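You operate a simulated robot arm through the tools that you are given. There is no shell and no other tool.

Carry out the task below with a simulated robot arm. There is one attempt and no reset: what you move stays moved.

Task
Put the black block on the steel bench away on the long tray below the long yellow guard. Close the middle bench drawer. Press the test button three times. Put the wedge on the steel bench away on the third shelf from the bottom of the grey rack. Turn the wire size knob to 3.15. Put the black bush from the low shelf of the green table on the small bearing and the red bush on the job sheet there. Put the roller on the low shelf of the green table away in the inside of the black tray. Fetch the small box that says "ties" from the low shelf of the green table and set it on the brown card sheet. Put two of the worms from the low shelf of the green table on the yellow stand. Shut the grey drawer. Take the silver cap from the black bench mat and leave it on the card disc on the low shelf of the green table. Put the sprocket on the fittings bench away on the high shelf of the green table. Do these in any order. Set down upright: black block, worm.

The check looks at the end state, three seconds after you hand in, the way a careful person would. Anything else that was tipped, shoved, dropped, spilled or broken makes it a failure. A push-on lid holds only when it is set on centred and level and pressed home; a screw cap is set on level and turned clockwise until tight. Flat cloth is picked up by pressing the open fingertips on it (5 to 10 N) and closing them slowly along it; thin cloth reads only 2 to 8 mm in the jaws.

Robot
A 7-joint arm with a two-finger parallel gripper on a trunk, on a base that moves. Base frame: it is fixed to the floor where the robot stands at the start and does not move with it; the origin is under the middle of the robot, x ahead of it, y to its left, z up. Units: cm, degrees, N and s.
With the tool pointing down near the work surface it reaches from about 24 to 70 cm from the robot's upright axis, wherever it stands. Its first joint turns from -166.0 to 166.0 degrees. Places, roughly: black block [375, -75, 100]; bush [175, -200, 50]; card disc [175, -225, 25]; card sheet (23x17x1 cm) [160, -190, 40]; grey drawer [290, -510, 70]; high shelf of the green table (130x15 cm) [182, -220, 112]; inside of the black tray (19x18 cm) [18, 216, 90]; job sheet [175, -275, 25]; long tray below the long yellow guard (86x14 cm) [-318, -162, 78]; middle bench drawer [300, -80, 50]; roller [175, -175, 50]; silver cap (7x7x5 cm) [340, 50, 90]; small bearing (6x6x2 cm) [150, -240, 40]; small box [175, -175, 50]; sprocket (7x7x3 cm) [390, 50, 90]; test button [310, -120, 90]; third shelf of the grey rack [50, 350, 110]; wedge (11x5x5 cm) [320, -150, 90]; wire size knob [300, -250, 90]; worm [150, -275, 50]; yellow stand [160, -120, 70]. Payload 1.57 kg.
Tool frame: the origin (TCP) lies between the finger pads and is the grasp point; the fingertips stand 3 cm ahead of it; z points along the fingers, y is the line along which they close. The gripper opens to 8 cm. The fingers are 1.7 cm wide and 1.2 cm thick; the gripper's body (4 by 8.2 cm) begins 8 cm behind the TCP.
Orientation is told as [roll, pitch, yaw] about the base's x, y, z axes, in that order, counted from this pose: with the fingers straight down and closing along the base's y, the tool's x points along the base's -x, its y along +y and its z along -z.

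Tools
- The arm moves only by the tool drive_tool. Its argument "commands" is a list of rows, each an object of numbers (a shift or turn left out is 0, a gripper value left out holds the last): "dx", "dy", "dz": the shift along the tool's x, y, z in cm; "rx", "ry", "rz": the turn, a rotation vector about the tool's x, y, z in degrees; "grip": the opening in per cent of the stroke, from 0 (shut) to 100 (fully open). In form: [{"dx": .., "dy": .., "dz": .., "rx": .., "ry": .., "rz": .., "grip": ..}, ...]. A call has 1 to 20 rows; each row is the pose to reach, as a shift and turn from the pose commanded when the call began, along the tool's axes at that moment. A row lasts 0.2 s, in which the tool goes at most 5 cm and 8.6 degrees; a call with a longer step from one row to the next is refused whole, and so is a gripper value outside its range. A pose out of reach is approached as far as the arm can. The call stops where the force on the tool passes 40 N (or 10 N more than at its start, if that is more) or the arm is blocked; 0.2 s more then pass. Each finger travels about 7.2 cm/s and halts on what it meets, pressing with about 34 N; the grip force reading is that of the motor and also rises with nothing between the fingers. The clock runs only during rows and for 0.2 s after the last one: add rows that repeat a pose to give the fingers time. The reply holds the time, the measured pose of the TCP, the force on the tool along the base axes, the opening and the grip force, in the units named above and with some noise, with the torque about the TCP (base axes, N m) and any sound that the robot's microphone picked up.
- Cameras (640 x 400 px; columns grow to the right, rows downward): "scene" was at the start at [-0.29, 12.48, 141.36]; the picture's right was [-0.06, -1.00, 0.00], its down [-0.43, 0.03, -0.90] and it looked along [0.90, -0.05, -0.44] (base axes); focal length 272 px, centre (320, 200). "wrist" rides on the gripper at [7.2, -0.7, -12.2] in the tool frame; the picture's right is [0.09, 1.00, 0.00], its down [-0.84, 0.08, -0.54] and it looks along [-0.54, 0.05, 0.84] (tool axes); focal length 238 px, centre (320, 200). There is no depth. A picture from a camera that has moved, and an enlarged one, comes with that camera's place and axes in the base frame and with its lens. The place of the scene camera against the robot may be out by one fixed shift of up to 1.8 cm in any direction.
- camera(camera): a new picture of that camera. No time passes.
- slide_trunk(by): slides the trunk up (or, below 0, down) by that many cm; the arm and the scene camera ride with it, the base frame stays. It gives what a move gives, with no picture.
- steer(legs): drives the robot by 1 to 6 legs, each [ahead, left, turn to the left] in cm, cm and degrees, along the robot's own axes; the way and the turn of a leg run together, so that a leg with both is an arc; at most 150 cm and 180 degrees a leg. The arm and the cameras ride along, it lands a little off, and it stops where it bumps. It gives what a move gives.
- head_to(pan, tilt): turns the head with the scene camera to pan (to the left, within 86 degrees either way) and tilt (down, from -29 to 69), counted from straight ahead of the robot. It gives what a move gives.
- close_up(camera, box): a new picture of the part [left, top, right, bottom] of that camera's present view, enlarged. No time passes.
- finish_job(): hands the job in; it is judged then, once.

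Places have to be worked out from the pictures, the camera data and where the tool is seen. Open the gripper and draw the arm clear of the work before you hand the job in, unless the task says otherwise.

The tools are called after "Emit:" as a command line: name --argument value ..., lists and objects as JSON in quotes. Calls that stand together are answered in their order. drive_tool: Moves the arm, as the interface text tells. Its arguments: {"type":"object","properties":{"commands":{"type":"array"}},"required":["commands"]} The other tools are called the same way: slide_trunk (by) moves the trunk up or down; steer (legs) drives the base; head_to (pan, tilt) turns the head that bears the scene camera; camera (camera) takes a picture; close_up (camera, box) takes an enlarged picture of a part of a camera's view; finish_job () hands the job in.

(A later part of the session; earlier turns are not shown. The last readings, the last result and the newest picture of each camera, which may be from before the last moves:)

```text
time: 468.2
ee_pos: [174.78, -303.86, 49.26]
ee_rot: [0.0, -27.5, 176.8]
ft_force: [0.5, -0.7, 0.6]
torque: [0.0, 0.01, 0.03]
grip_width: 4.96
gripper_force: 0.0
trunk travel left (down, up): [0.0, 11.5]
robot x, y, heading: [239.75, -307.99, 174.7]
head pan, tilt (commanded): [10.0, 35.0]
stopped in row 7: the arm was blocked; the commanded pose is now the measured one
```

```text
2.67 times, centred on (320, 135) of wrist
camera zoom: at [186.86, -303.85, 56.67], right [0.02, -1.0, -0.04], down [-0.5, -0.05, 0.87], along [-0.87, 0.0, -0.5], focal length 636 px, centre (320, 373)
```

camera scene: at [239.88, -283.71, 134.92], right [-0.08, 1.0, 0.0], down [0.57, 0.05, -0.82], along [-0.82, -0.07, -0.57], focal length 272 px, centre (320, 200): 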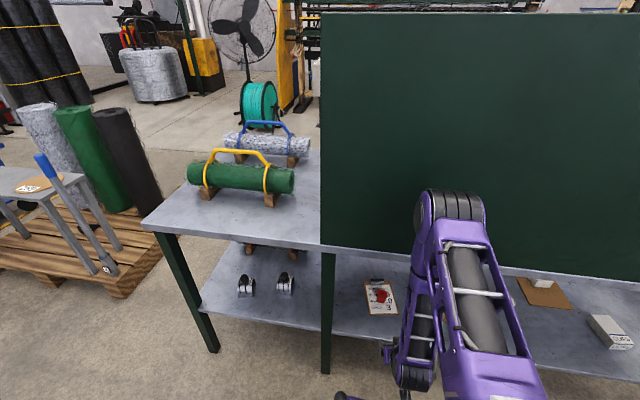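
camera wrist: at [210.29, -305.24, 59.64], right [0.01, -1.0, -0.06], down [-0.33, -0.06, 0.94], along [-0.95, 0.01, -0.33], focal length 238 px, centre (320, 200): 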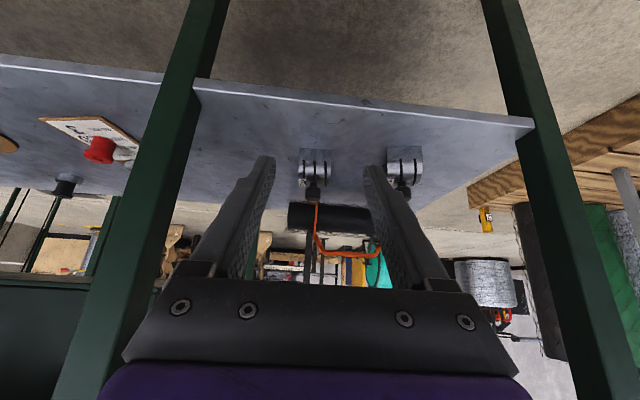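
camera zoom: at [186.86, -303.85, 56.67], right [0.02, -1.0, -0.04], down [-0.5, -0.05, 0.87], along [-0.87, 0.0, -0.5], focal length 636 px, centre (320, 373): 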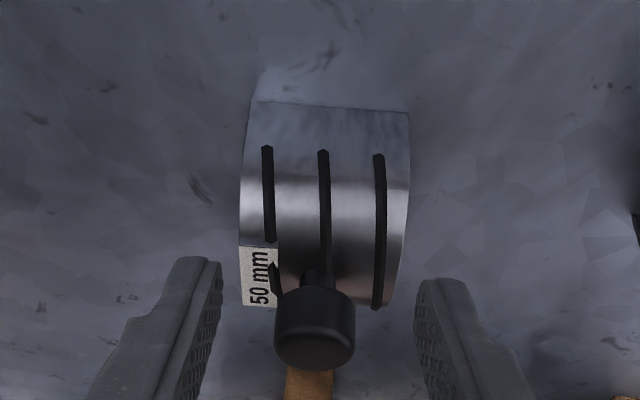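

The forearm likely touched the tabletop's back edge at that height. I back the base 2 cm, flatten the tilt to 38° and approach lower.

Emit:
steer --legs '[[-2, 0, 0]]'

Emit:
drive_tool --commands '[{"ry": -4}, {"ry": -8}, {"dx": -1.5, "dz": 1, "ry": -10.5}, {"dx": -3, "dz": 1.9, "ry": -10.5}, {"dx": -4.43, "dy": -0.1, "dz": 2.75, "ry": -10.5}, {"dx": -4.43, "dy": -0.1, "dz": 2.75, "ry": -10.5}]'

Emit:
close_up --camera "wrist" --box '[220, 60, 420, 210]'

```text
time: 469.0
ee_pos: [176.31, -303.85, 49.8]
ee_rot: [0.0, -28.0, 176.6]
ft_force: [0.0, -0.3, -0.2]
torque: [0.02, 0.03, -0.01]
grip_width: 4.97
gripper_force: 0.1
trunk travel left (down, up): [0.0, 11.5]
robot x, y, heading: [241.91, -307.96, 174.5]
head pan, tilt (commanded): [10.0, 35.0]
```

```text
time: 470.4
ee_pos: [171.09, -303.37, 49.59]
ee_rot: [0.0, -38.5, 176.7]
ft_force: [-0.6, -0.1, -0.3]
torque: [0.0, -0.02, 0.0]
grip_width: 4.98
gripper_force: 0.0
trunk travel left (down, up): [0.0, 11.5]
robot x, y, heading: [241.86, -307.96, 174.8]
head pan, tilt (commanded): [10.0, 35.0]
```

```text
2.67 times, centred on (320, 135) of wrist
camera zoom: at [184.3, -303.62, 54.5], right [0.01, -1.0, -0.06], down [-0.32, -0.06, 0.95], along [-0.95, 0.01, -0.32], focal length 636 px, centre (320, 373)
```

zoom: 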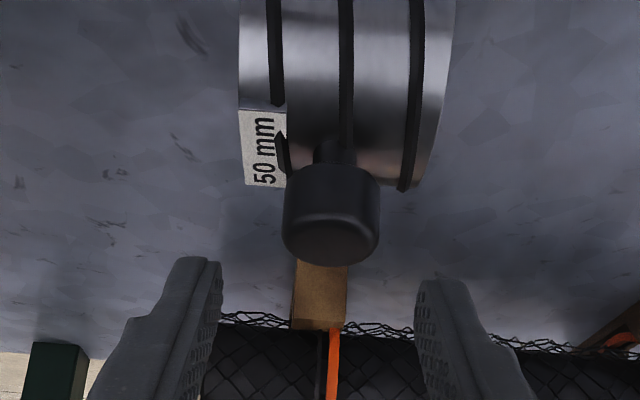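

Knob at (167.0, −303.55, 43.5). I advance so that the fingertips surround the knob and close.

Emit:
drive_tool --commands '[{"dx": 0.2, "dy": 0.15, "dz": 2}, {"dx": 0.4, "dy": 0.3, "dz": 4}, {"dx": 0.6, "dy": 0.3, "dz": 5.2}, {"dx": 0.6, "dy": 0.3, "dz": 5.2}]'

Emit:
close_up --camera "wrist" --box '[220, 60, 420, 210]'

```text
time: 471.4
ee_pos: [168.31, -303.73, 45.07]
ee_rot: [0.0, -38.5, 176.7]
ft_force: [0.5, 0.6, 0.2]
torque: [-0.02, -0.01, 0.01]
grip_width: 4.95
gripper_force: 0.0
trunk travel left (down, up): [0.0, 11.5]
robot x, y, heading: [242.03, -308.04, 174.4]
head pan, tilt (commanded): [10.0, 35.0]
```

```text
2.67 times, centred on (320, 135) of wrist
camera zoom: at [181.42, -303.87, 50.02], right [0.01, -1.0, -0.06], down [-0.32, -0.06, 0.95], along [-0.95, 0.01, -0.32], focal length 636 px, centre (320, 373)
```

zoom: 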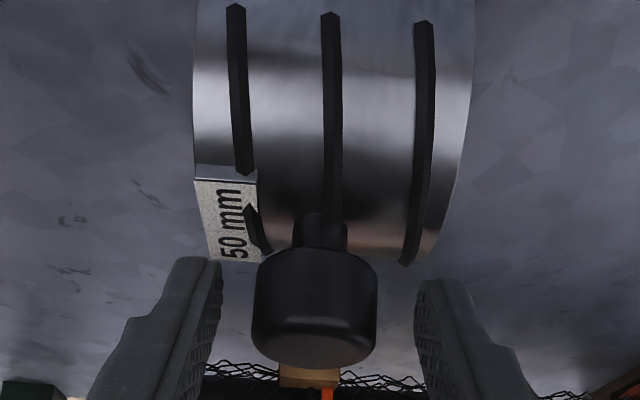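

The knob is between the fingertips. I close and lift.

Emit:
drive_tool --commands '[{"grip": 0}, {"grip": 0}, {"grip": 0}, {"grip": 0}, {"dx": -0.9, "dz": -1.2, "grip": 0}, {"dx": -1.9, "dz": -2.4, "grip": 0}, {"dx": -2.2, "dz": -2.8, "grip": 0}, {"dx": -2.2, "dz": -2.8, "grip": 0}]'

Emit:
camera --camera "wrist"

```text
time: 473.2
ee_pos: [168.46, -303.65, 48.67]
ee_rot: [0.0, -38.5, 176.5]
ft_force: [-0.4, -0.3, -4.0]
torque: [0.02, -0.06, -0.01]
grip_width: 2.92
gripper_force: 34.4
trunk travel left (down, up): [0.0, 11.5]
robot x, y, heading: [242.31, -308.09, 174.6]
head pan, tilt (commanded): [10.0, 35.0]
```

```text
taken
camera wrist: at [181.56, -303.79, 53.64], right [0.01, -1.0, -0.06], down [-0.32, -0.06, 0.95], along [-0.95, 0.01, -0.32], focal length 238 px, centre (320, 200)
```

wrist: 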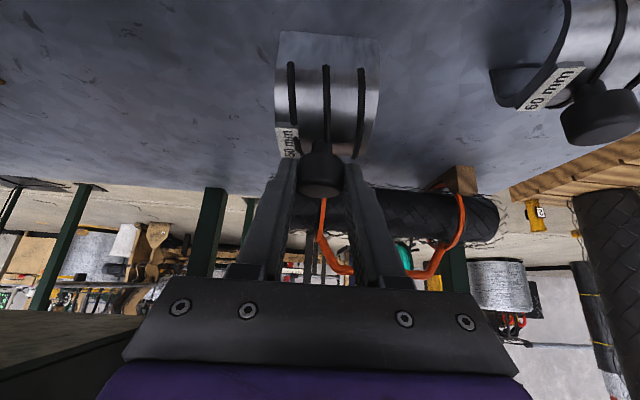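

Worm 2 is up (4 N). I retract the arm away from the table and fold it into the travel pose.

Emit:
drive_tool --commands '[{"dx": 2.2, "dz": -3.1}, {"dx": 4.5, "dz": -6.2}, {"dx": 6.8, "dz": -9.2}, {"dx": 9, "dz": -12.3}, {"dx": 11.3, "dz": -15.4}, {"dx": 13.5, "dz": -18.4}, {"dx": 13.5, "dz": -18.4}]'

Emit:
drive_tool --commands '[{"dx": -1.9, "dz": -4.1, "ry": 3}, {"dx": -3.8, "dz": -8.2, "ry": 6}, {"dx": -5.7, "dz": -12.3, "ry": 9}, {"dx": -7.6, "dz": -16.4, "ry": 12}, {"dx": -9.5, "dz": -20.5, "ry": 15}, {"dx": -11.4, "dz": -24.6, "ry": 18}, {"dx": -13.3, "dz": -28.7, "ry": 21}, {"dx": -15.2, "dz": -32.8, "ry": 24}, {"dx": -17.1, "dz": -36.9, "ry": 27}, {"dx": -19, "dz": -41, "ry": 30}, {"dx": -20.9, "dz": -45.1, "ry": 33}, {"dx": -22.8, "dz": -49.2, "ry": 36}, {"dx": -24.7, "dz": -53.3, "ry": 38}, {"dx": -24.7, "dz": -53.3, "ry": 38}]'

Emit:
camera --camera "wrist"

```text
time: 474.8
ee_pos: [190.51, -305.08, 54.73]
ee_rot: [0.0, -38.6, 176.6]
ft_force: [-0.1, 0.2, -3.4]
torque: [0.01, -0.03, 0.02]
grip_width: 2.93
gripper_force: 34.4
trunk travel left (down, up): [0.0, 11.5]
robot x, y, heading: [242.14, -307.86, 174.5]
head pan, tilt (commanded): [10.0, 35.0]
```

```text
time: 477.8
ee_pos: [203.94, -305.76, 111.0]
ee_rot: [0.0, 0.7, 176.5]
ft_force: [0.8, 0.1, -3.6]
torque: [-0.05, 0.07, 0.01]
grip_width: 2.9
gripper_force: 33.8
trunk travel left (down, up): [0.0, 11.5]
robot x, y, heading: [241.91, -307.78, 174.4]
head pan, tilt (commanded): [10.0, 35.0]
```

```text
taken
camera wrist: at [210.88, -305.47, 123.21], right [0.03, -1.0, 0.0], down [-0.85, -0.03, 0.53], along [-0.53, -0.02, -0.85], focal length 238 px, centre (320, 200)
```

wrist: 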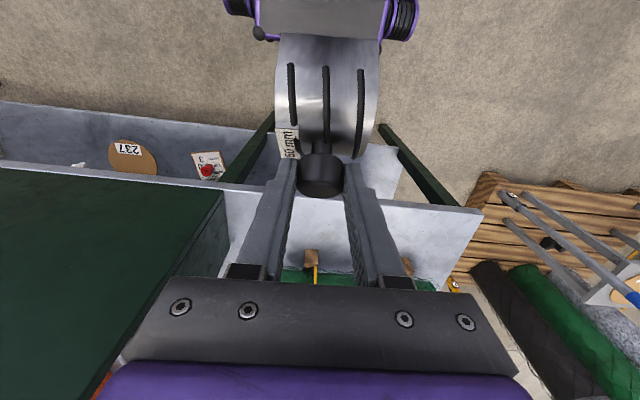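

Now I drive back north through the corridor and around to the north side of the yellow stand.

Emit:
steer --legs '[[3, 0, 0.8], [0, -150, 0], [0, -138, 0]]'

Emit:
steer --legs '[[90, 0, 0], [0, 0, 97]]'

Emit:
head_to --pan 0 --tilt 35

Emit:
camera --camera "scene"

```text
time: 505.8
ee_pos: [222.56, -18.62, 111.47]
ee_rot: [0.0, 0.0, 176.6]
ft_force: [0.0, 0.4, -4.2]
torque: [-0.01, 0.06, -0.01]
grip_width: 2.91
gripper_force: 34.0
trunk travel left (down, up): [0.0, 11.5]
robot x, y, heading: [260.5, -20.68, 174.6]
head pan, tilt (commanded): [10.0, 35.0]
```

```text
time: 514.8
ee_pos: [173.45, -50.93, 111.03]
ee_rot: [0.1, 0.5, -86.0]
ft_force: [0.2, 0.2, -3.2]
torque: [-0.06, 0.04, 0.0]
grip_width: 2.93
gripper_force: 33.9
trunk travel left (down, up): [0.0, 11.5]
robot x, y, heading: [170.45, -12.45, -88.0]
head pan, tilt (commanded): [10.0, 35.0]
```

```text
time: 515.5
ee_pos: [173.36, -50.94, 110.81]
ee_rot: [0.0, 1.2, -85.9]
ft_force: [-0.3, 0.0, -3.8]
torque: [-0.06, -0.02, -0.01]
grip_width: 2.94
gripper_force: 34.6
trunk travel left (down, up): [0.0, 11.5]
robot x, y, heading: [170.21, -12.8, -87.7]
head pan, tilt (commanded): [0.0, 35.0]
```

```text
taken
camera scene: at [182.74, -13.25, 135.59], right [-0.99, 0.11, 0.0], down [0.06, 0.51, -0.86], along [-0.09, -0.85, -0.51], focal length 272 px, centre (320, 200)
```

scene: 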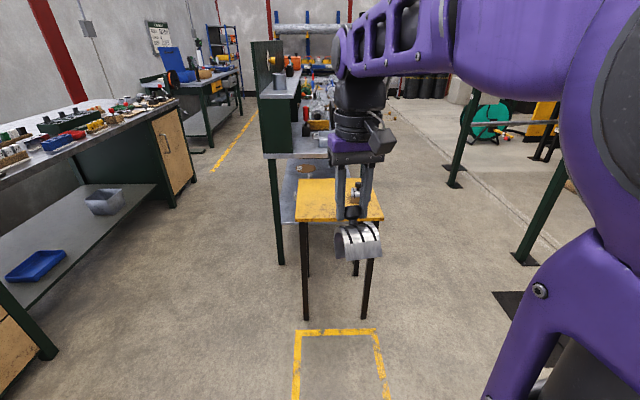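

I extend the arm to the placing tilt (38.5°) and drive forward over the stand, aiming at its free half (x≈171).

Emit:
drive_tool --commands '[{"dx": -3.4, "dz": 2.4, "ry": -5.5}, {"dx": -6.8, "dz": 4.8, "ry": -11}, {"dx": -10.2, "dz": 7.2, "ry": -16.5}, {"dx": -13.6, "dz": 9.6, "ry": -22}, {"dx": -17, "dz": 12, "ry": -27.5}, {"dx": -20.5, "dz": 14.5, "ry": -33}, {"dx": -24, "dz": 17, "ry": -39}, {"dx": -24, "dz": 17, "ry": -39}]'

Emit:
steer --legs '[[41, -4, 0]]'

Emit:
camera --camera "wrist"

Emit:
camera --camera "scene"

```text
time: 517.3
ee_pos: [175.17, -74.64, 93.69]
ee_rot: [0.0, -38.5, -85.8]
ft_force: [0.5, 0.5, -3.3]
torque: [0.07, 0.01, 0.0]
grip_width: 2.94
gripper_force: 33.8
trunk travel left (down, up): [0.0, 11.5]
robot x, y, heading: [170.24, -12.67, -87.8]
head pan, tilt (commanded): [0.0, 35.0]
```

```text
time: 519.8
ee_pos: [172.44, -116.07, 93.77]
ee_rot: [0.1, -38.5, -86.0]
ft_force: [-0.2, 0.4, -3.5]
torque: [0.04, -0.05, 0.0]
grip_width: 2.92
gripper_force: 33.7
trunk travel left (down, up): [0.0, 11.5]
robot x, y, heading: [167.77, -54.08, -88.0]
head pan, tilt (commanded): [0.0, 35.0]
```

```text
taken
camera wrist: at [170.89, -103.01, 98.72], right [0.99, 0.14, -0.06], down [0.1, -0.31, 0.94], along [0.12, -0.94, -0.32], focal length 238 px, centre (320, 200)
```

wrist: 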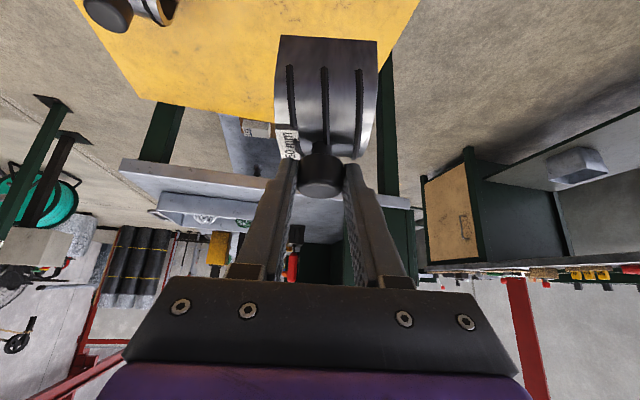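

```text
taken
camera scene: at [181.51, -54.52, 134.91], right [-1.0, -0.04, 0.0], down [-0.02, 0.57, -0.82], along [0.03, -0.82, -0.57], focal length 272 px, centre (320, 200)
```

scene: 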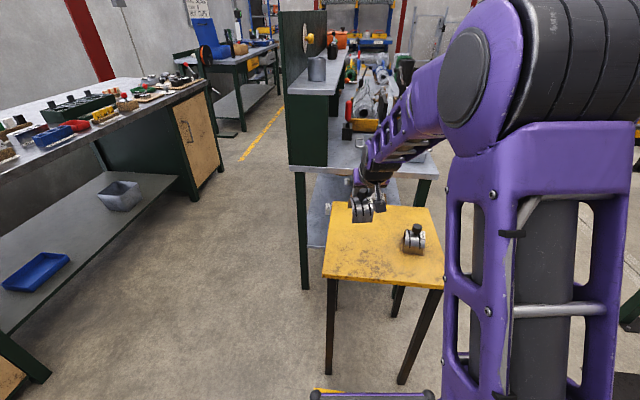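

Worm 2 hovers over the free half of the stand, well away from worm 1. I lower it.

Emit:
drive_tool --commands '[{"dx": 1.87, "dz": 2.35}, {"dx": 3.73, "dz": 4.7}, {"dx": 5.6, "dz": 7.05}, {"dx": 7.3, "dz": 9.2}, {"dx": 7.9, "dz": 10}, {"dx": 8.3, "dz": 10.5}, {"dx": 8.3, "dz": 10.5}]'

Emit:
drive_tool --commands '[{"dx": 0.12, "dz": 0.16}, {"dx": 0.25, "dz": 0.31}, {"dx": 0.37, "dz": 0.47}, {"dx": 0.5, "dz": 0.63}, {"dx": 0.6, "dz": 0.78}, {"dx": 0.6, "dz": 0.78}]'

```text
time: 521.4
ee_pos: [172.5, -116.34, 80.35]
ee_rot: [-0.1, -38.5, -86.1]
ft_force: [-0.4, 0.3, -2.8]
torque: [0.06, 0.0, -0.03]
grip_width: 2.92
gripper_force: 33.8
trunk travel left (down, up): [0.0, 11.5]
robot x, y, heading: [168.41, -54.39, -88.1]
head pan, tilt (commanded): [0.0, 35.0]
```

```text
time: 522.8
ee_pos: [172.47, -116.17, 79.37]
ee_rot: [0.1, -38.4, -85.9]
ft_force: [0.2, -0.3, -3.9]
torque: [0.06, 0.02, 0.01]
grip_width: 2.94
gripper_force: 33.9
trunk travel left (down, up): [0.0, 11.5]
robot x, y, heading: [167.92, -54.06, -88.0]
head pan, tilt (commanded): [0.0, 35.0]
```

Emit:
drive_tool --commands '[{"dx": 0.1, "dz": 0.12}, {"dx": 0.19, "dz": 0.24}, {"dx": 0.28, "dz": 0.35}, {"dx": 0.37, "dz": 0.47}, {"dx": 0.37, "dz": 0.47}]'

```text
time: 524.0
ee_pos: [172.4, -116.21, 79.09]
ee_rot: [0.0, -38.9, -85.8]
ft_force: [0.9, 5.8, 21.2]
torque: [0.4, -0.02, -0.01]
grip_width: 2.94
gripper_force: 34.2
trunk travel left (down, up): [0.0, 11.5]
robot x, y, heading: [168.32, -53.99, -88.2]
head pan, tilt (commanded): [0.0, 35.0]
```

Contact at z=79.1. I ease up, open, and withdraw along the tool axis.

Emit:
drive_tool --commands '[{"dx": -0.15, "dz": -0.2}, {"dx": -0.15, "dz": -0.2, "grip": 65}, {"dx": -0.15, "dz": -0.2, "grip": 65}, {"dx": -0.15, "dz": -0.2, "grip": 65}, {"dx": -0.15, "dz": -3, "grip": 65}, {"dx": -0.15, "dz": -7, "grip": 65}, {"dx": -0.15, "dz": -11, "grip": 65}, {"dx": -0.15, "dz": -11, "grip": 65}]'

Emit:
camera --camera "wrist"

Emit:
camera --camera "scene"

```text
time: 525.8
ee_pos: [172.04, -109.42, 87.55]
ee_rot: [0.0, -38.5, -86.0]
ft_force: [0.1, -0.2, 0.4]
torque: [0.0, 0.02, 0.0]
grip_width: 5.17
gripper_force: 0.0
trunk travel left (down, up): [0.0, 11.5]
robot x, y, heading: [167.93, -54.09, -88.0]
head pan, tilt (commanded): [0.0, 35.0]
```

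```text
taken
camera wrist: at [170.47, -96.25, 92.49], right [0.99, 0.14, -0.06], down [0.1, -0.31, 0.94], along [0.12, -0.94, -0.32], focal length 238 px, centre (320, 200)
```

wrist: 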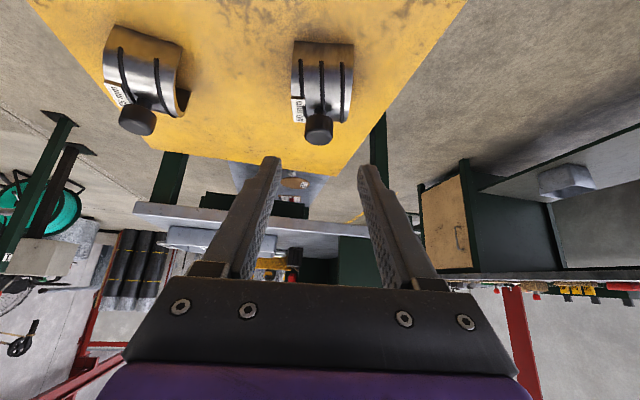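

```text
taken
camera scene: at [181.51, -54.5, 134.91], right [-1.0, -0.04, 0.0], down [-0.02, 0.57, -0.82], along [0.03, -0.82, -0.57], focal length 272 px, centre (320, 200)
```

scene: 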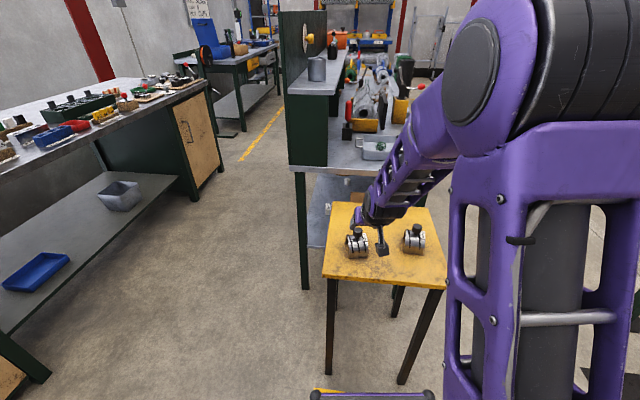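

Both worms stand upright on the stand. Next is the silver cap: I fold the arm and drive to the gap at the right end of the fittings bench, facing +y.

Emit:
drive_tool --commands '[{"dx": -0.2, "dz": -4.1, "ry": 5.5}, {"dx": -0.3, "dz": -8.2, "ry": 11}, {"dx": -0.5, "dz": -12.3, "ry": 16.5}, {"dx": -0.6, "dz": -16.4, "ry": 22}, {"dx": -0.8, "dz": -20.5, "ry": 27.5}, {"dx": -0.9, "dz": -24.6, "ry": 33}, {"dx": -1, "dz": -28.6, "ry": 38.5}, {"dx": -1, "dz": -28.6, "ry": 38.5}]'

Emit:
steer --legs '[[-25, 0, 0], [0, 0, 178], [20, 0, 0], [0, -110, 0]]'

Emit:
camera --camera "scene"

```text
time: 527.6
ee_pos: [171.1, -92.76, 110.01]
ee_rot: [0.0, 1.0, -86.0]
ft_force: [0.3, 0.0, 0.0]
torque: [-0.03, 0.01, -0.02]
grip_width: 5.2
gripper_force: 0.2
trunk travel left (down, up): [0.0, 11.5]
robot x, y, heading: [167.97, -53.99, -87.8]
head pan, tilt (commanded): [0.0, 35.0]
```

```text
time: 548.6
ee_pos: [278.25, 26.18, 110.37]
ee_rot: [0.1, 0.6, 90.2]
ft_force: [0.7, -0.2, 0.7]
torque: [-0.01, -0.01, -0.01]
grip_width: 5.19
gripper_force: 0.0
trunk travel left (down, up): [0.0, 11.5]
robot x, y, heading: [278.85, -12.23, 88.3]
head pan, tilt (commanded): [0.0, 35.0]
```

```text
taken
camera scene: at [265.8, -13.05, 135.57], right [0.98, -0.18, 0.0], down [-0.09, -0.5, -0.86], along [0.15, 0.85, -0.51], focal length 272 px, centre (320, 200)
```

scene: 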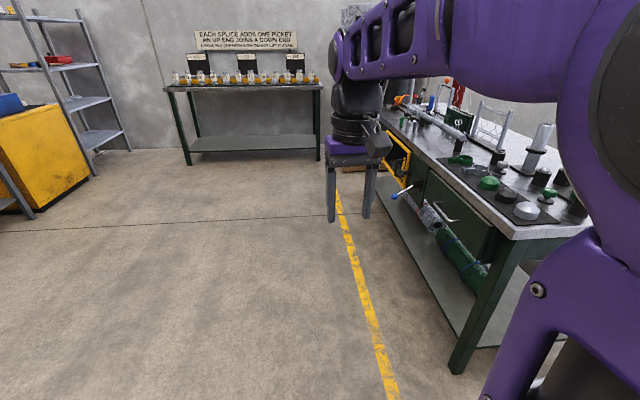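

I slide right to line up with the silver cap (x≈336).

Emit:
steer --legs '[[0, -58, 1.7]]'

Emit:
camera --camera "wrist"

Emit:
close_up --camera "wrist" --box '[200, 80, 500, 300]'

```text
time: 554.6
ee_pos: [334.69, 25.29, 110.05]
ee_rot: [0.0, 0.8, 91.9]
ft_force: [-0.4, -0.1, 0.3]
torque: [-0.02, 0.0, 0.04]
grip_width: 5.2
gripper_force: 0.0
trunk travel left (down, up): [0.0, 11.5]
robot x, y, heading: [336.5, -13.23, 90.2]
head pan, tilt (commanded): [0.0, 35.0]
```

```text
taken
camera wrist: at [335.6, 18.32, 122.25], right [-0.99, -0.12, 0.0], down [-0.11, 0.84, 0.53], along [-0.07, 0.53, -0.85], focal length 238 px, centre (320, 200)
```

wrist: 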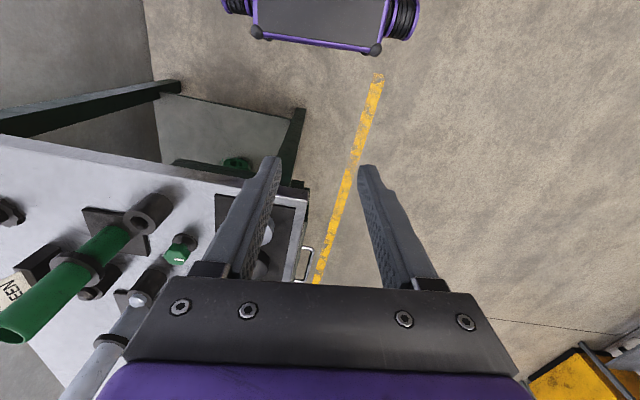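

```text
1.82 times, centred on (350, 190) of wrist
camera zoom: at [335.6, 18.32, 122.25], right [-0.99, -0.12, 0.0], down [-0.11, 0.84, 0.53], along [-0.07, 0.53, -0.85], focal length 433 px, centre (266, 218)
```

zoom: 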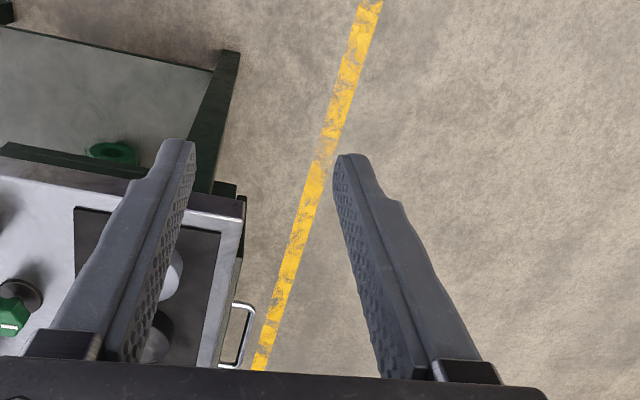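

The bench's front-right corner is really at (335,37) and the silver cap at about (341,46). I shift 6 cm right, open fully, and move to a 38° pre-grasp.

Emit:
steer --legs '[[0, -6, 0]]'

Emit:
drive_tool --commands '[{"dx": -2, "dz": 1, "ry": -7, "grip": 100}, {"dx": -4, "dz": 3, "ry": -14, "grip": 100}, {"dx": -6, "dz": 5, "ry": -21, "grip": 100}, {"dx": -8, "dz": 7, "ry": -28, "grip": 100}, {"dx": -10, "dz": 9, "ry": -35, "grip": 100}, {"dx": -11, "dz": 10, "ry": -39, "grip": 100}, {"dx": -11, "dz": 10, "ry": -39, "grip": 100}]'

Emit:
camera --camera "wrist"

Emit:
close_up --camera "wrist" --box '[220, 80, 420, 230]'

```text
time: 555.9
ee_pos: [340.69, 25.42, 109.81]
ee_rot: [0.0, 1.1, 91.9]
ft_force: [-0.9, -0.5, -0.3]
torque: [0.02, 0.01, 0.02]
grip_width: 5.2
gripper_force: 0.1
trunk travel left (down, up): [0.0, 11.5]
robot x, y, heading: [342.07, -13.45, 89.6]
head pan, tilt (commanded): [0.0, 35.0]
```

```text
time: 557.5
ee_pos: [340.39, 36.12, 99.6]
ee_rot: [0.0, -37.9, 91.9]
ft_force: [0.1, 0.4, 0.5]
torque: [0.01, 0.04, 0.02]
grip_width: 8.01
gripper_force: 0.0
trunk travel left (down, up): [0.0, 11.5]
robot x, y, heading: [342.32, -13.39, 90.0]
head pan, tilt (commanded): [0.0, 35.0]
```

```text
taken
camera wrist: at [341.37, 22.94, 104.77], right [-0.99, -0.11, -0.06], down [-0.09, 0.32, 0.94], along [-0.08, 0.94, -0.33], focal length 238 px, centre (320, 200)
```

wrist: 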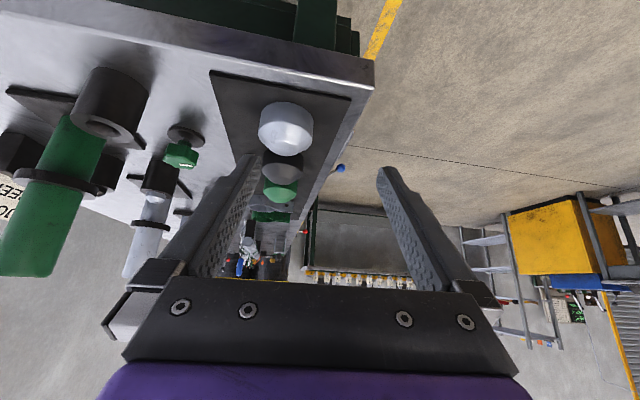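

```text
2.67 times, centred on (320, 155) of wrist
camera zoom: at [341.37, 22.94, 104.77], right [-0.99, -0.11, -0.06], down [-0.09, 0.32, 0.94], along [-0.08, 0.94, -0.33], focal length 636 px, centre (320, 320)
```

zoom: 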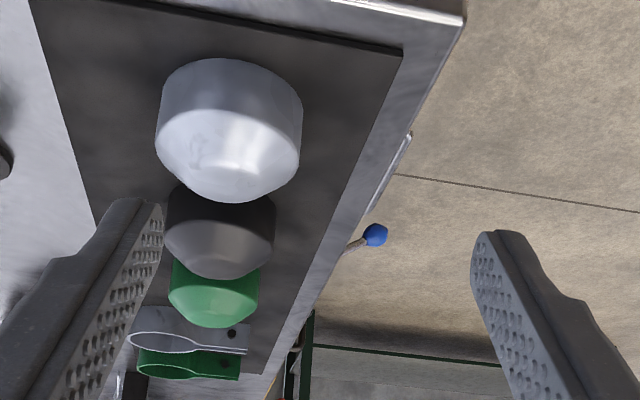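

The cap's centre is at about (343.7, 46.1). I shift over it and approach closer for a check.

Emit:
drive_tool --commands '[{"dx": -0.5, "dy": -1.7, "dz": 1.7}, {"dx": -1, "dy": -3.45, "dz": 3.4}, {"dx": -1.47, "dy": -3.45, "dz": 5.07}, {"dx": -1.47, "dy": -3.45, "dz": 5.07}]'

Emit:
close_up --camera "wrist" --box '[220, 60, 420, 210]'

```text
time: 558.5
ee_pos: [343.84, 40.41, 96.37]
ee_rot: [0.0, -38.0, 91.9]
ft_force: [0.3, -0.3, 1.1]
torque: [-0.01, 0.02, -0.02]
grip_width: 8.02
gripper_force: 0.1
trunk travel left (down, up): [0.0, 11.5]
robot x, y, heading: [342.3, -13.44, 90.2]
head pan, tilt (commanded): [0.0, 35.0]
```

```text
2.67 times, centred on (320, 135) of wrist
camera zoom: at [344.81, 27.31, 101.51], right [-0.99, -0.1, -0.06], down [-0.09, 0.33, 0.94], along [-0.08, 0.94, -0.33], focal length 636 px, centre (320, 373)
```

zoom: 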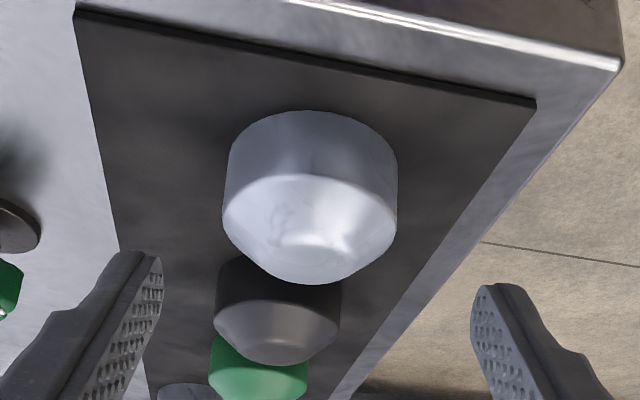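

The cap is 6 cm across, centred at (343.9, 46.1), with straight sides from z≈87.8 to 90.2. I go in along the tool axis and grip its rim.

Emit:
drive_tool --commands '[{"dx": -0.1, "dy": -0.1, "dz": 2.4}, {"dx": -0.2, "dy": -0.2, "dz": 4.7}, {"dx": -0.3, "dy": -0.2, "dz": 6.4}, {"dx": -0.31, "dy": -0.2, "dz": 7.0}, {"dx": -0.31, "dy": -0.2, "dz": 7.0}]'

Emit:
close_up --camera "wrist" --box '[200, 60, 440, 230]'

```text
time: 559.7
ee_pos: [343.88, 45.17, 91.1]
ee_rot: [0.1, -37.7, 91.9]
ft_force: [-0.8, -1.1, 0.1]
torque: [-0.03, 0.01, -0.01]
grip_width: 8.01
gripper_force: 0.1
trunk travel left (down, up): [0.0, 11.5]
robot x, y, heading: [342.32, -13.35, 90.1]
head pan, tilt (commanded): [0.0, 35.0]
```

```text
2.35 times, centred on (320, 145) of wrist
camera zoom: at [344.86, 31.99, 96.17], right [-0.99, -0.1, -0.06], down [-0.09, 0.33, 0.94], along [-0.08, 0.94, -0.33], focal length 561 px, centre (320, 329)
```

zoom: 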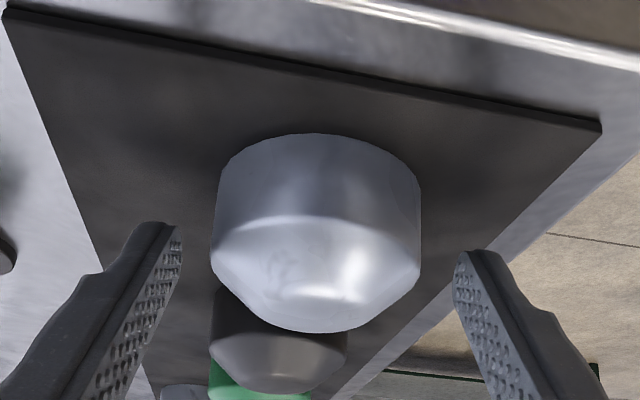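

Emit:
drive_tool --commands '[{"grip": 0}, {"grip": 0}, {"grip": 0}, {"grip": 0}]'

Emit:
drive_tool --commands '[{"dx": -1.2, "dz": -1.6}, {"dx": -2.5, "dz": -3.2}, {"dx": -4.3, "dz": -5.5}, {"dx": -6, "dz": -8}, {"dx": -6, "dz": -8}]'

Emit:
close_up --camera "wrist" --box '[200, 60, 440, 230]'

```text
time: 560.7
ee_pos: [343.79, 45.15, 91.1]
ee_rot: [0.0, -37.8, 91.8]
ft_force: [0.4, 0.5, 1.2]
torque: [0.01, 0.03, -0.04]
grip_width: 6.41
gripper_force: 33.7
trunk travel left (down, up): [0.0, 11.5]
robot x, y, heading: [342.64, -13.39, 90.2]
head pan, tilt (commanded): [0.0, 35.0]
```

```text
time: 561.9
ee_pos: [343.81, 44.99, 101.26]
ee_rot: [0.0, -37.8, 91.7]
ft_force: [-0.4, -0.5, -0.7]
torque: [0.03, 0.01, 0.0]
grip_width: 6.4
gripper_force: 33.9
trunk travel left (down, up): [0.0, 11.5]
robot x, y, heading: [342.27, -13.08, 89.7]
head pan, tilt (commanded): [0.0, 35.0]
```

```text
2.35 times, centred on (320, 145) of wrist
camera zoom: at [344.81, 31.81, 106.35], right [-0.99, -0.1, -0.06], down [-0.09, 0.33, 0.94], along [-0.08, 0.94, -0.33], focal length 561 px, centre (320, 329)
```

zoom: 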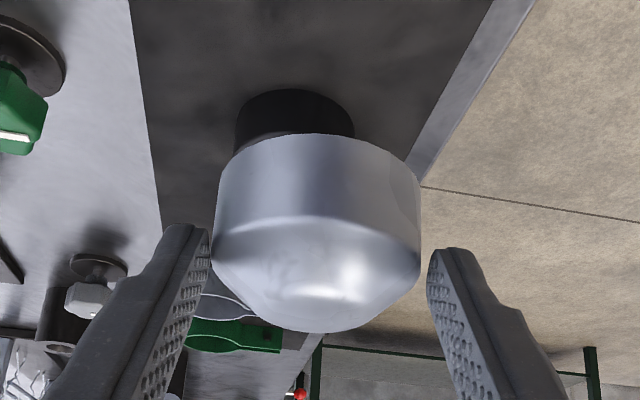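

The silver cap is held (6.4 cm). I fold the arm and drive to the back side of the green table, to y≈−234 behind the card disc.

Emit:
drive_tool --commands '[{"dx": 2.5, "dz": -3.2, "ry": 5.4}, {"dx": 4.3, "dz": -6.4, "ry": 10.8}, {"dx": 6, "dz": -9.6, "ry": 16.2}, {"dx": 7.5, "dz": -12.6, "ry": 21.6}, {"dx": 8.8, "dz": -15.5, "ry": 27}, {"dx": 9.7, "dz": -18, "ry": 32.4}, {"dx": 10.2, "dz": -19.8, "ry": 37.8}, {"dx": 10.2, "dz": -19.8, "ry": 37.8}]'

Emit:
steer --legs '[[0, 82, 0], [0, 0, 85], [0, 135, 0]]'

```text
time: 563.7
ee_pos: [344.27, 24.83, 110.04]
ee_rot: [0.0, 0.9, 91.8]
ft_force: [-0.2, -0.4, -0.5]
torque: [0.0, -0.02, 0.01]
grip_width: 6.35
gripper_force: 34.3
trunk travel left (down, up): [0.0, 11.5]
robot x, y, heading: [342.52, -13.14, 90.0]
head pan, tilt (commanded): [0.0, 35.0]
```

```text
time: 588.6
ee_pos: [210.92, -143.61, 110.25]
ee_rot: [0.0, 0.6, 177.6]
ft_force: [-0.7, -0.1, -0.6]
torque: [-0.01, 0.02, -0.02]
grip_width: 6.32
gripper_force: 34.3
trunk travel left (down, up): [0.0, 11.5]
robot x, y, heading: [248.49, -148.38, 175.7]
head pan, tilt (commanded): [0.0, 35.0]
```

Emit:
steer --legs '[[-4, 93, 0]]'

Emit:
drive_tool --commands '[{"dx": -0.8, "dz": 4.4, "ry": -3.2}, {"dx": -1.6, "dz": 8.8, "ry": -6.4}, {"dx": -2.4, "dz": 13.2, "ry": -9.6}, {"dx": -3.2, "dz": 17.6, "ry": -12.8}, {"dx": -4, "dz": 22, "ry": -16}, {"dx": -4.8, "dz": 26.4, "ry": -19.2}, {"dx": -5.6, "dz": 30.8, "ry": -22.4}, {"dx": -6.4, "dz": 35.2, "ry": -25.6}, {"dx": -7.2, "dz": 39.6, "ry": -28.8}, {"dx": -8, "dz": 44, "ry": -32}, {"dx": -8.8, "dz": 48.4, "ry": -35.2}, {"dx": -9.6, "dz": 52.8, "ry": -38.4}, {"dx": -9.6, "dz": 56, "ry": -38.4}, {"dx": -9.6, "dz": 56, "ry": -38.4}]'

Emit:
camera --camera "wrist"

```text
time: 598.0
ee_pos: [207.38, -238.24, 110.06]
ee_rot: [0.1, 0.8, 177.1]
ft_force: [-0.2, -0.1, 0.0]
torque: [-0.01, 0.01, -0.01]
grip_width: 6.36
gripper_force: 33.9
trunk travel left (down, up): [0.0, 11.5]
robot x, y, heading: [245.39, -243.41, 175.2]
head pan, tilt (commanded): [0.0, 35.0]
```

```text
time: 601.0
ee_pos: [198.71, -238.14, 53.85]
ee_rot: [0.2, -37.5, 177.1]
ft_force: [0.7, 0.3, -1.0]
torque: [0.01, -0.02, 0.01]
grip_width: 6.34
gripper_force: 34.3
trunk travel left (down, up): [0.0, 11.5]
robot x, y, heading: [245.47, -243.43, 175.1]
head pan, tilt (commanded): [0.0, 35.0]
```

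```text
taken
camera wrist: at [211.81, -238.12, 59.01], right [0.02, -1.0, -0.06], down [-0.34, -0.06, 0.94], along [-0.94, 0.0, -0.34], focal length 238 px, centre (320, 200)
```

wrist: 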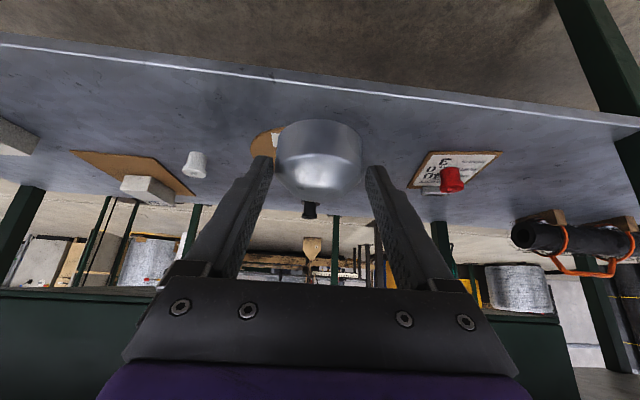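

I drive 4 cm closer, shift to the disc's centre line and extend in over the disc.

Emit:
steer --legs '[[4, 0, 0]]'

Emit:
drive_tool --commands '[{"dy": -1.5}, {"dx": -1.8, "dy": -2.6, "dz": 3.7}, {"dx": -3.6, "dy": -2.6, "dz": 7.4}, {"dx": -5.5, "dy": -2.6, "dz": 11}, {"dx": -7.3, "dy": -2.6, "dz": 14.7}, {"dx": -9.1, "dy": -2.6, "dz": 18.4}, {"dx": -10.9, "dy": -2.6, "dz": 22}, {"dx": -10.9, "dy": -2.6, "dz": 22}]'

Emit:
camera --camera "wrist"

```text
time: 601.9
ee_pos: [194.74, -237.7, 53.89]
ee_rot: [0.2, -37.6, 177.1]
ft_force: [-0.2, -0.9, -0.5]
torque: [0.01, -0.03, -0.02]
grip_width: 6.32
gripper_force: 34.4
trunk travel left (down, up): [0.0, 11.5]
robot x, y, heading: [241.06, -242.62, 175.2]
head pan, tilt (commanded): [0.0, 35.0]
```

```text
time: 603.7
ee_pos: [173.33, -234.1, 42.73]
ee_rot: [0.1, -37.2, 177.0]
ft_force: [0.4, -0.1, -1.2]
torque: [0.03, -0.02, 0.01]
grip_width: 6.35
gripper_force: 33.9
trunk travel left (down, up): [0.0, 11.5]
robot x, y, heading: [240.98, -243.54, 175.1]
head pan, tilt (commanded): [0.0, 35.0]
```

```text
taken
camera wrist: at [186.36, -234.15, 47.97], right [0.02, -1.0, -0.05], down [-0.34, -0.06, 0.94], along [-0.94, 0.0, -0.34], focal length 238 px, centre (320, 200)
```

wrist: 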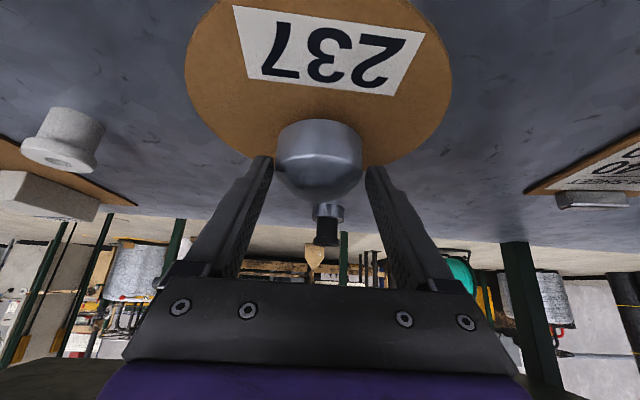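

The disc is right below (centre ≈ (172.8, −233.6)); the cap centre is at (172.4, −234.0). I lower it.

Emit:
drive_tool --commands '[{"dx": 0.5, "dy": -0.2, "dz": 0.6}, {"dx": 1.0, "dy": -0.3, "dz": 1.3}, {"dx": 1.5, "dy": -0.3, "dz": 1.95}, {"dx": 1.75, "dy": -0.3, "dz": 2.3}, {"dx": 1.95, "dy": -0.3, "dz": 2.55}, {"dx": 1.95, "dy": -0.3, "dz": 2.55}]'

```text
time: 605.1
ee_pos: [172.41, -233.71, 40.33]
ee_rot: [-0.1, -38.1, 177.1]
ft_force: [-9.9, 2.5, 24.2]
torque: [0.02, 0.67, -0.05]
grip_width: 6.31
gripper_force: 34.2
trunk travel left (down, up): [0.0, 11.5]
robot x, y, heading: [241.11, -243.01, 175.3]
head pan, tilt (commanded): [0.0, 35.0]
```

Contact. I ease off a little and open fully.

Emit:
drive_tool --commands '[{"dx": -0.3, "dz": -0.4}, {"dx": -0.3, "dz": -0.4, "grip": 85}, {"dx": -0.3, "dz": -0.4, "grip": 100}, {"dx": -0.3, "dz": -0.4, "grip": 100}, {"dx": -0.3, "dz": -0.4, "grip": 100}]'

Emit:
close_up --camera "wrist" --box '[200, 60, 440, 230]'

```text
time: 606.3
ee_pos: [172.95, -233.72, 40.29]
ee_rot: [0.1, -37.5, 177.1]
ft_force: [0.1, -0.1, 0.5]
torque: [0.01, 0.0, -0.02]
grip_width: 8.02
gripper_force: 0.1
trunk travel left (down, up): [0.0, 11.5]
robot x, y, heading: [240.91, -242.93, 175.3]
head pan, tilt (commanded): [0.0, 35.0]
```

```text
2.35 times, centred on (320, 145) of wrist
camera zoom: at [186.02, -233.81, 45.49], right [0.02, -1.0, -0.06], down [-0.34, -0.06, 0.94], along [-0.94, 0.0, -0.34], focal length 561 px, centre (320, 329)
```

zoom: 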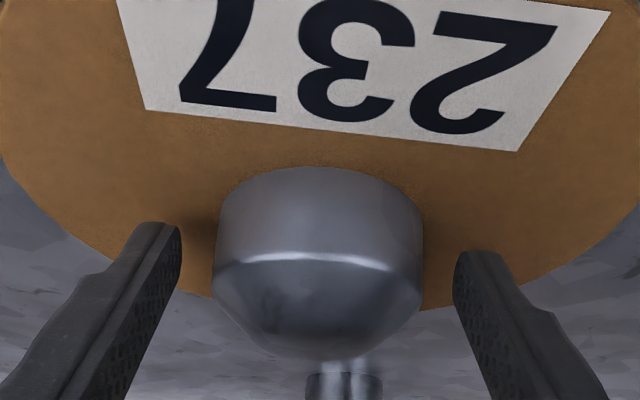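

The cap sits flat on the disc. I withdraw.

Emit:
drive_tool --commands '[{"dz": -2}, {"dz": -5}, {"dz": -9}, {"dx": 2, "dz": -13}, {"dx": 6, "dz": -17}, {"dx": 10, "dz": -21}, {"dx": 12, "dz": -24}, {"dx": 12, "dz": -24}]'

Emit:
camera --camera "wrist"

```text
refused: row 5 steps farther than a row can; nothing moved
```

```text
taken
camera wrist: at [186.02, -233.81, 45.49], right [0.02, -1.0, -0.06], down [-0.34, -0.06, 0.94], along [-0.94, 0.0, -0.34], focal length 238 px, centre (320, 200)
```

wrist: 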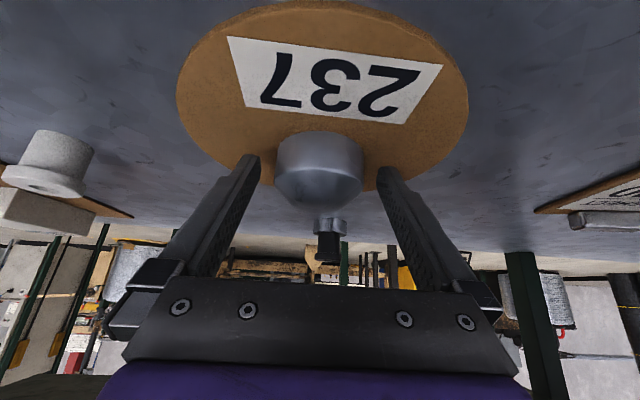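

Emit:
drive_tool --commands '[{"dz": -2}, {"dz": -5}, {"dz": -9}, {"dx": 2, "dz": -13}, {"dx": 5, "dz": -16.5}, {"dx": 8, "dz": -20}, {"dx": 11, "dz": -23}, {"dx": 11, "dz": -23}]'

Emit:
camera --camera "wrist"

```text
time: 608.1
ee_pos: [195.37, -235.03, 51.7]
ee_rot: [-0.1, -37.6, 177.1]
ft_force: [0.4, -0.1, 0.4]
torque: [0.05, 0.04, -0.01]
grip_width: 8.01
gripper_force: 0.1
trunk travel left (down, up): [0.0, 11.5]
robot x, y, heading: [241.23, -242.74, 175.3]
head pan, tilt (commanded): [0.0, 35.0]
```

```text
taken
camera wrist: at [208.58, -235.05, 56.9], right [0.02, -1.0, -0.06], down [-0.34, -0.06, 0.94], along [-0.94, 0.0, -0.34], focal length 238 px, centre (320, 200)
```

wrist: 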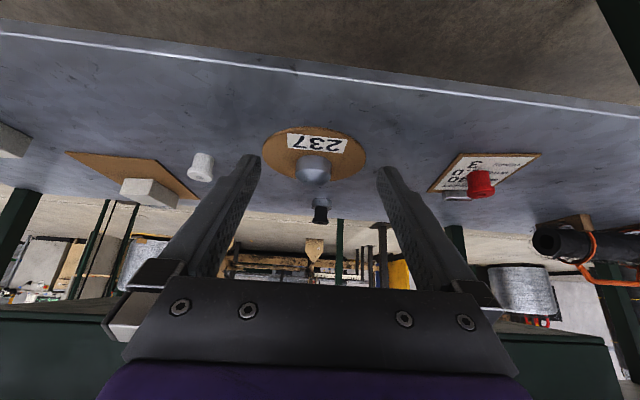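

Everything placed so far looks fine. Next the roller near the shelf's back-left corner: I shift right (north) 70 cm along the back.

Emit:
steer --legs '[[0, -69, 0]]'

Emit:
camera --camera "wrist"

Emit:
close_up --camera "wrist" --box '[220, 80, 420, 230]'

```text
time: 615.0
ee_pos: [201.15, -167.93, 51.68]
ee_rot: [0.0, -37.5, 177.0]
ft_force: [-0.1, -0.6, -0.6]
torque: [-0.02, -0.03, 0.03]
grip_width: 8.0
gripper_force: 0.1
trunk travel left (down, up): [0.0, 11.5]
robot x, y, heading: [246.65, -176.22, 175.1]
head pan, tilt (commanded): [0.0, 35.0]
```

```text
taken
camera wrist: at [214.19, -167.94, 56.88], right [0.02, -1.0, -0.06], down [-0.34, -0.06, 0.94], along [-0.94, 0.0, -0.34], focal length 238 px, centre (320, 200)
```

wrist: 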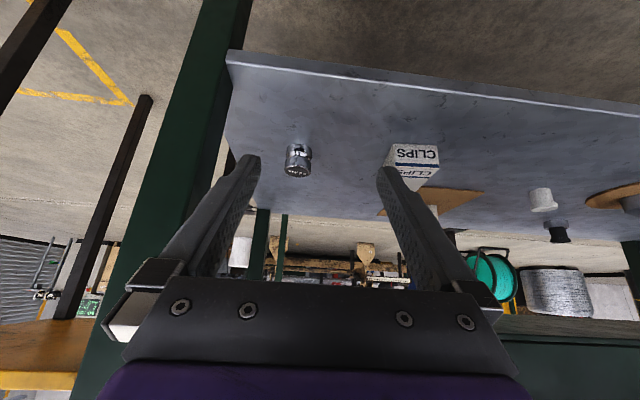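

```text
2.67 times, centred on (320, 155) of wrist
camera zoom: at [214.19, -167.94, 56.88], right [0.02, -1.0, -0.06], down [-0.34, -0.06, 0.94], along [-0.94, 0.0, -0.34], focal length 636 px, centre (320, 320)
```

zoom: 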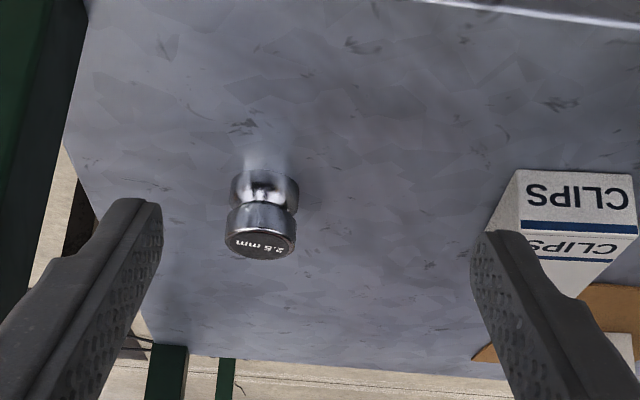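

Roller (4 cm, groove, "2.5 mm") stands at about (179.3, −164.1), close to the corner leg. I'll approach obliquely (heading ~158°) so the wrist keeps clear of the leg.

Emit:
steer --legs '[[0, 18, 0], [0, 0, -17]]'

Emit:
camera --camera "wrist"

Emit:
close_up --camera "wrist" --box '[220, 80, 420, 230]'

```text
time: 618.4
ee_pos: [204.01, -173.15, 51.71]
ee_rot: [0.1, -37.5, 159.8]
ft_force: [-0.5, 0.5, 0.2]
torque: [0.0, 0.04, 0.03]
grip_width: 8.0
gripper_force: 0.0
trunk travel left (down, up): [0.0, 11.5]
robot x, y, heading: [245.15, -194.46, 158.1]
head pan, tilt (commanded): [0.0, 35.0]
```

```text
taken
camera wrist: at [216.47, -177.0, 56.88], right [-0.27, -0.96, -0.06], down [-0.34, 0.04, 0.94], along [-0.9, 0.28, -0.34], focal length 238 px, centre (320, 200)
```

wrist: 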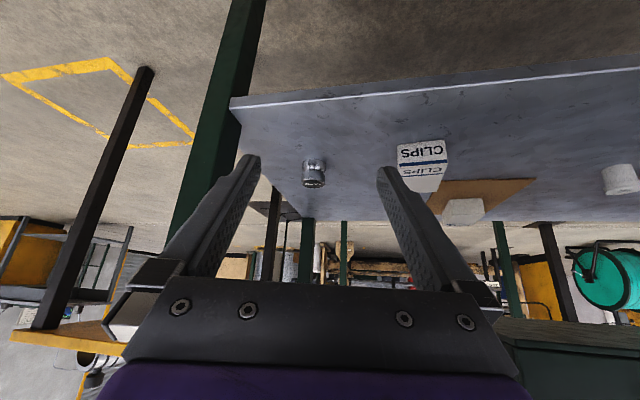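

```text
2.67 times, centred on (320, 155) of wrist
camera zoom: at [216.47, -177.0, 56.88], right [-0.27, -0.96, -0.06], down [-0.34, 0.04, 0.94], along [-0.9, 0.28, -0.34], focal length 636 px, centre (320, 320)
```

zoom: 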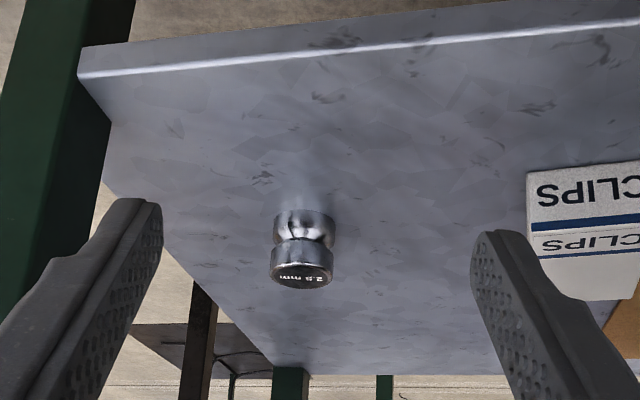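

Triangulated roller top: (179.5, −164.1, 39.6), and it's exactly in line. I extend to a pre-grasp.

Emit:
drive_tool --commands '[{"dx": -2.6, "dz": 3.5, "grip": 75}, {"dx": -5.3, "dz": 7, "grip": 75}, {"dx": -8, "dz": 10.5, "grip": 75}, {"dx": -10.6, "dz": 14, "grip": 75}, {"dx": -13.2, "dz": 17.5, "grip": 75}, {"dx": -13.2, "dz": 17.5, "grip": 75}]'

Emit:
close_up --camera "wrist" --box '[220, 80, 420, 230]'

```text
time: 619.8
ee_pos: [184.14, -165.74, 45.86]
ee_rot: [0.0, -37.4, 159.9]
ft_force: [-0.3, 0.0, -0.4]
torque: [-0.01, -0.03, -0.01]
grip_width: 5.98
gripper_force: 0.0
trunk travel left (down, up): [0.0, 11.5]
robot x, y, heading: [245.53, -194.23, 157.9]
head pan, tilt (commanded): [0.0, 35.0]
```

```text
2.67 times, centred on (320, 155) of wrist
camera zoom: at [196.62, -169.61, 51.06], right [-0.27, -0.96, -0.06], down [-0.34, 0.04, 0.94], along [-0.9, 0.28, -0.34], focal length 636 px, centre (320, 320)
```

zoom: 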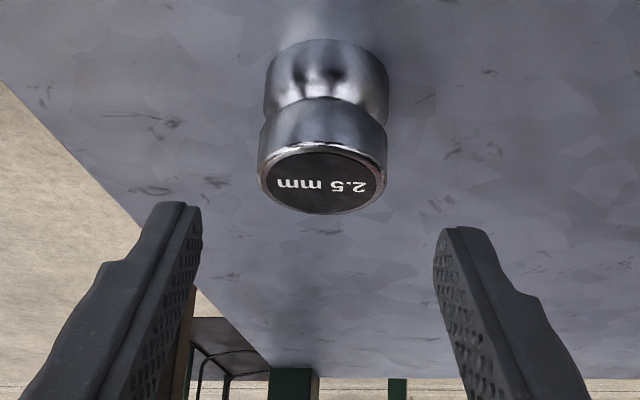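

Perfect alignment. I advance 8 cm along the tool axis and grip.

Emit:
drive_tool --commands '[{"dz": 2.5}, {"dz": 5}, {"dz": 7}, {"dz": 7.8}, {"dz": 7.8}, {"dz": 7.8, "grip": 0}, {"dz": 7.8, "grip": 0}, {"dz": 7.8, "grip": 0}, {"dz": 7.8, "grip": 0}]'

Emit:
close_up --camera "wrist" --box '[220, 80, 420, 230]'

```text
time: 621.8
ee_pos: [179.81, -164.31, 39.84]
ee_rot: [0.2, -37.4, 159.8]
ft_force: [0.5, 1.8, 0.0]
torque: [0.11, -0.04, 0.0]
grip_width: 4.22
gripper_force: 34.0
trunk travel left (down, up): [0.0, 11.5]
robot x, y, heading: [245.28, -194.34, 158.1]
head pan, tilt (commanded): [0.0, 35.0]
```

```text
2.67 times, centred on (320, 155) of wrist
camera zoom: at [192.17, -168.18, 44.96], right [-0.27, -0.96, -0.06], down [-0.34, 0.04, 0.94], along [-0.9, 0.28, -0.34], focal length 636 px, centre (320, 320)
```

zoom: 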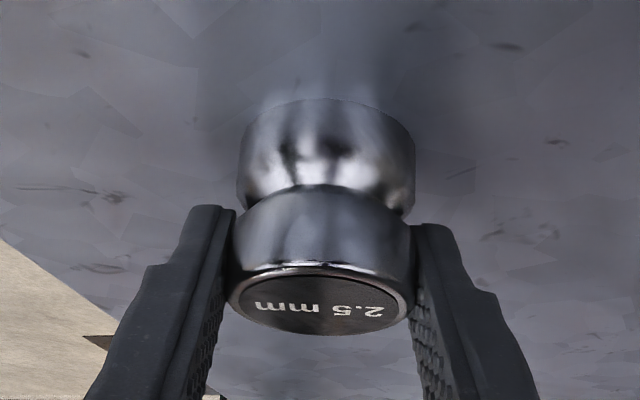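

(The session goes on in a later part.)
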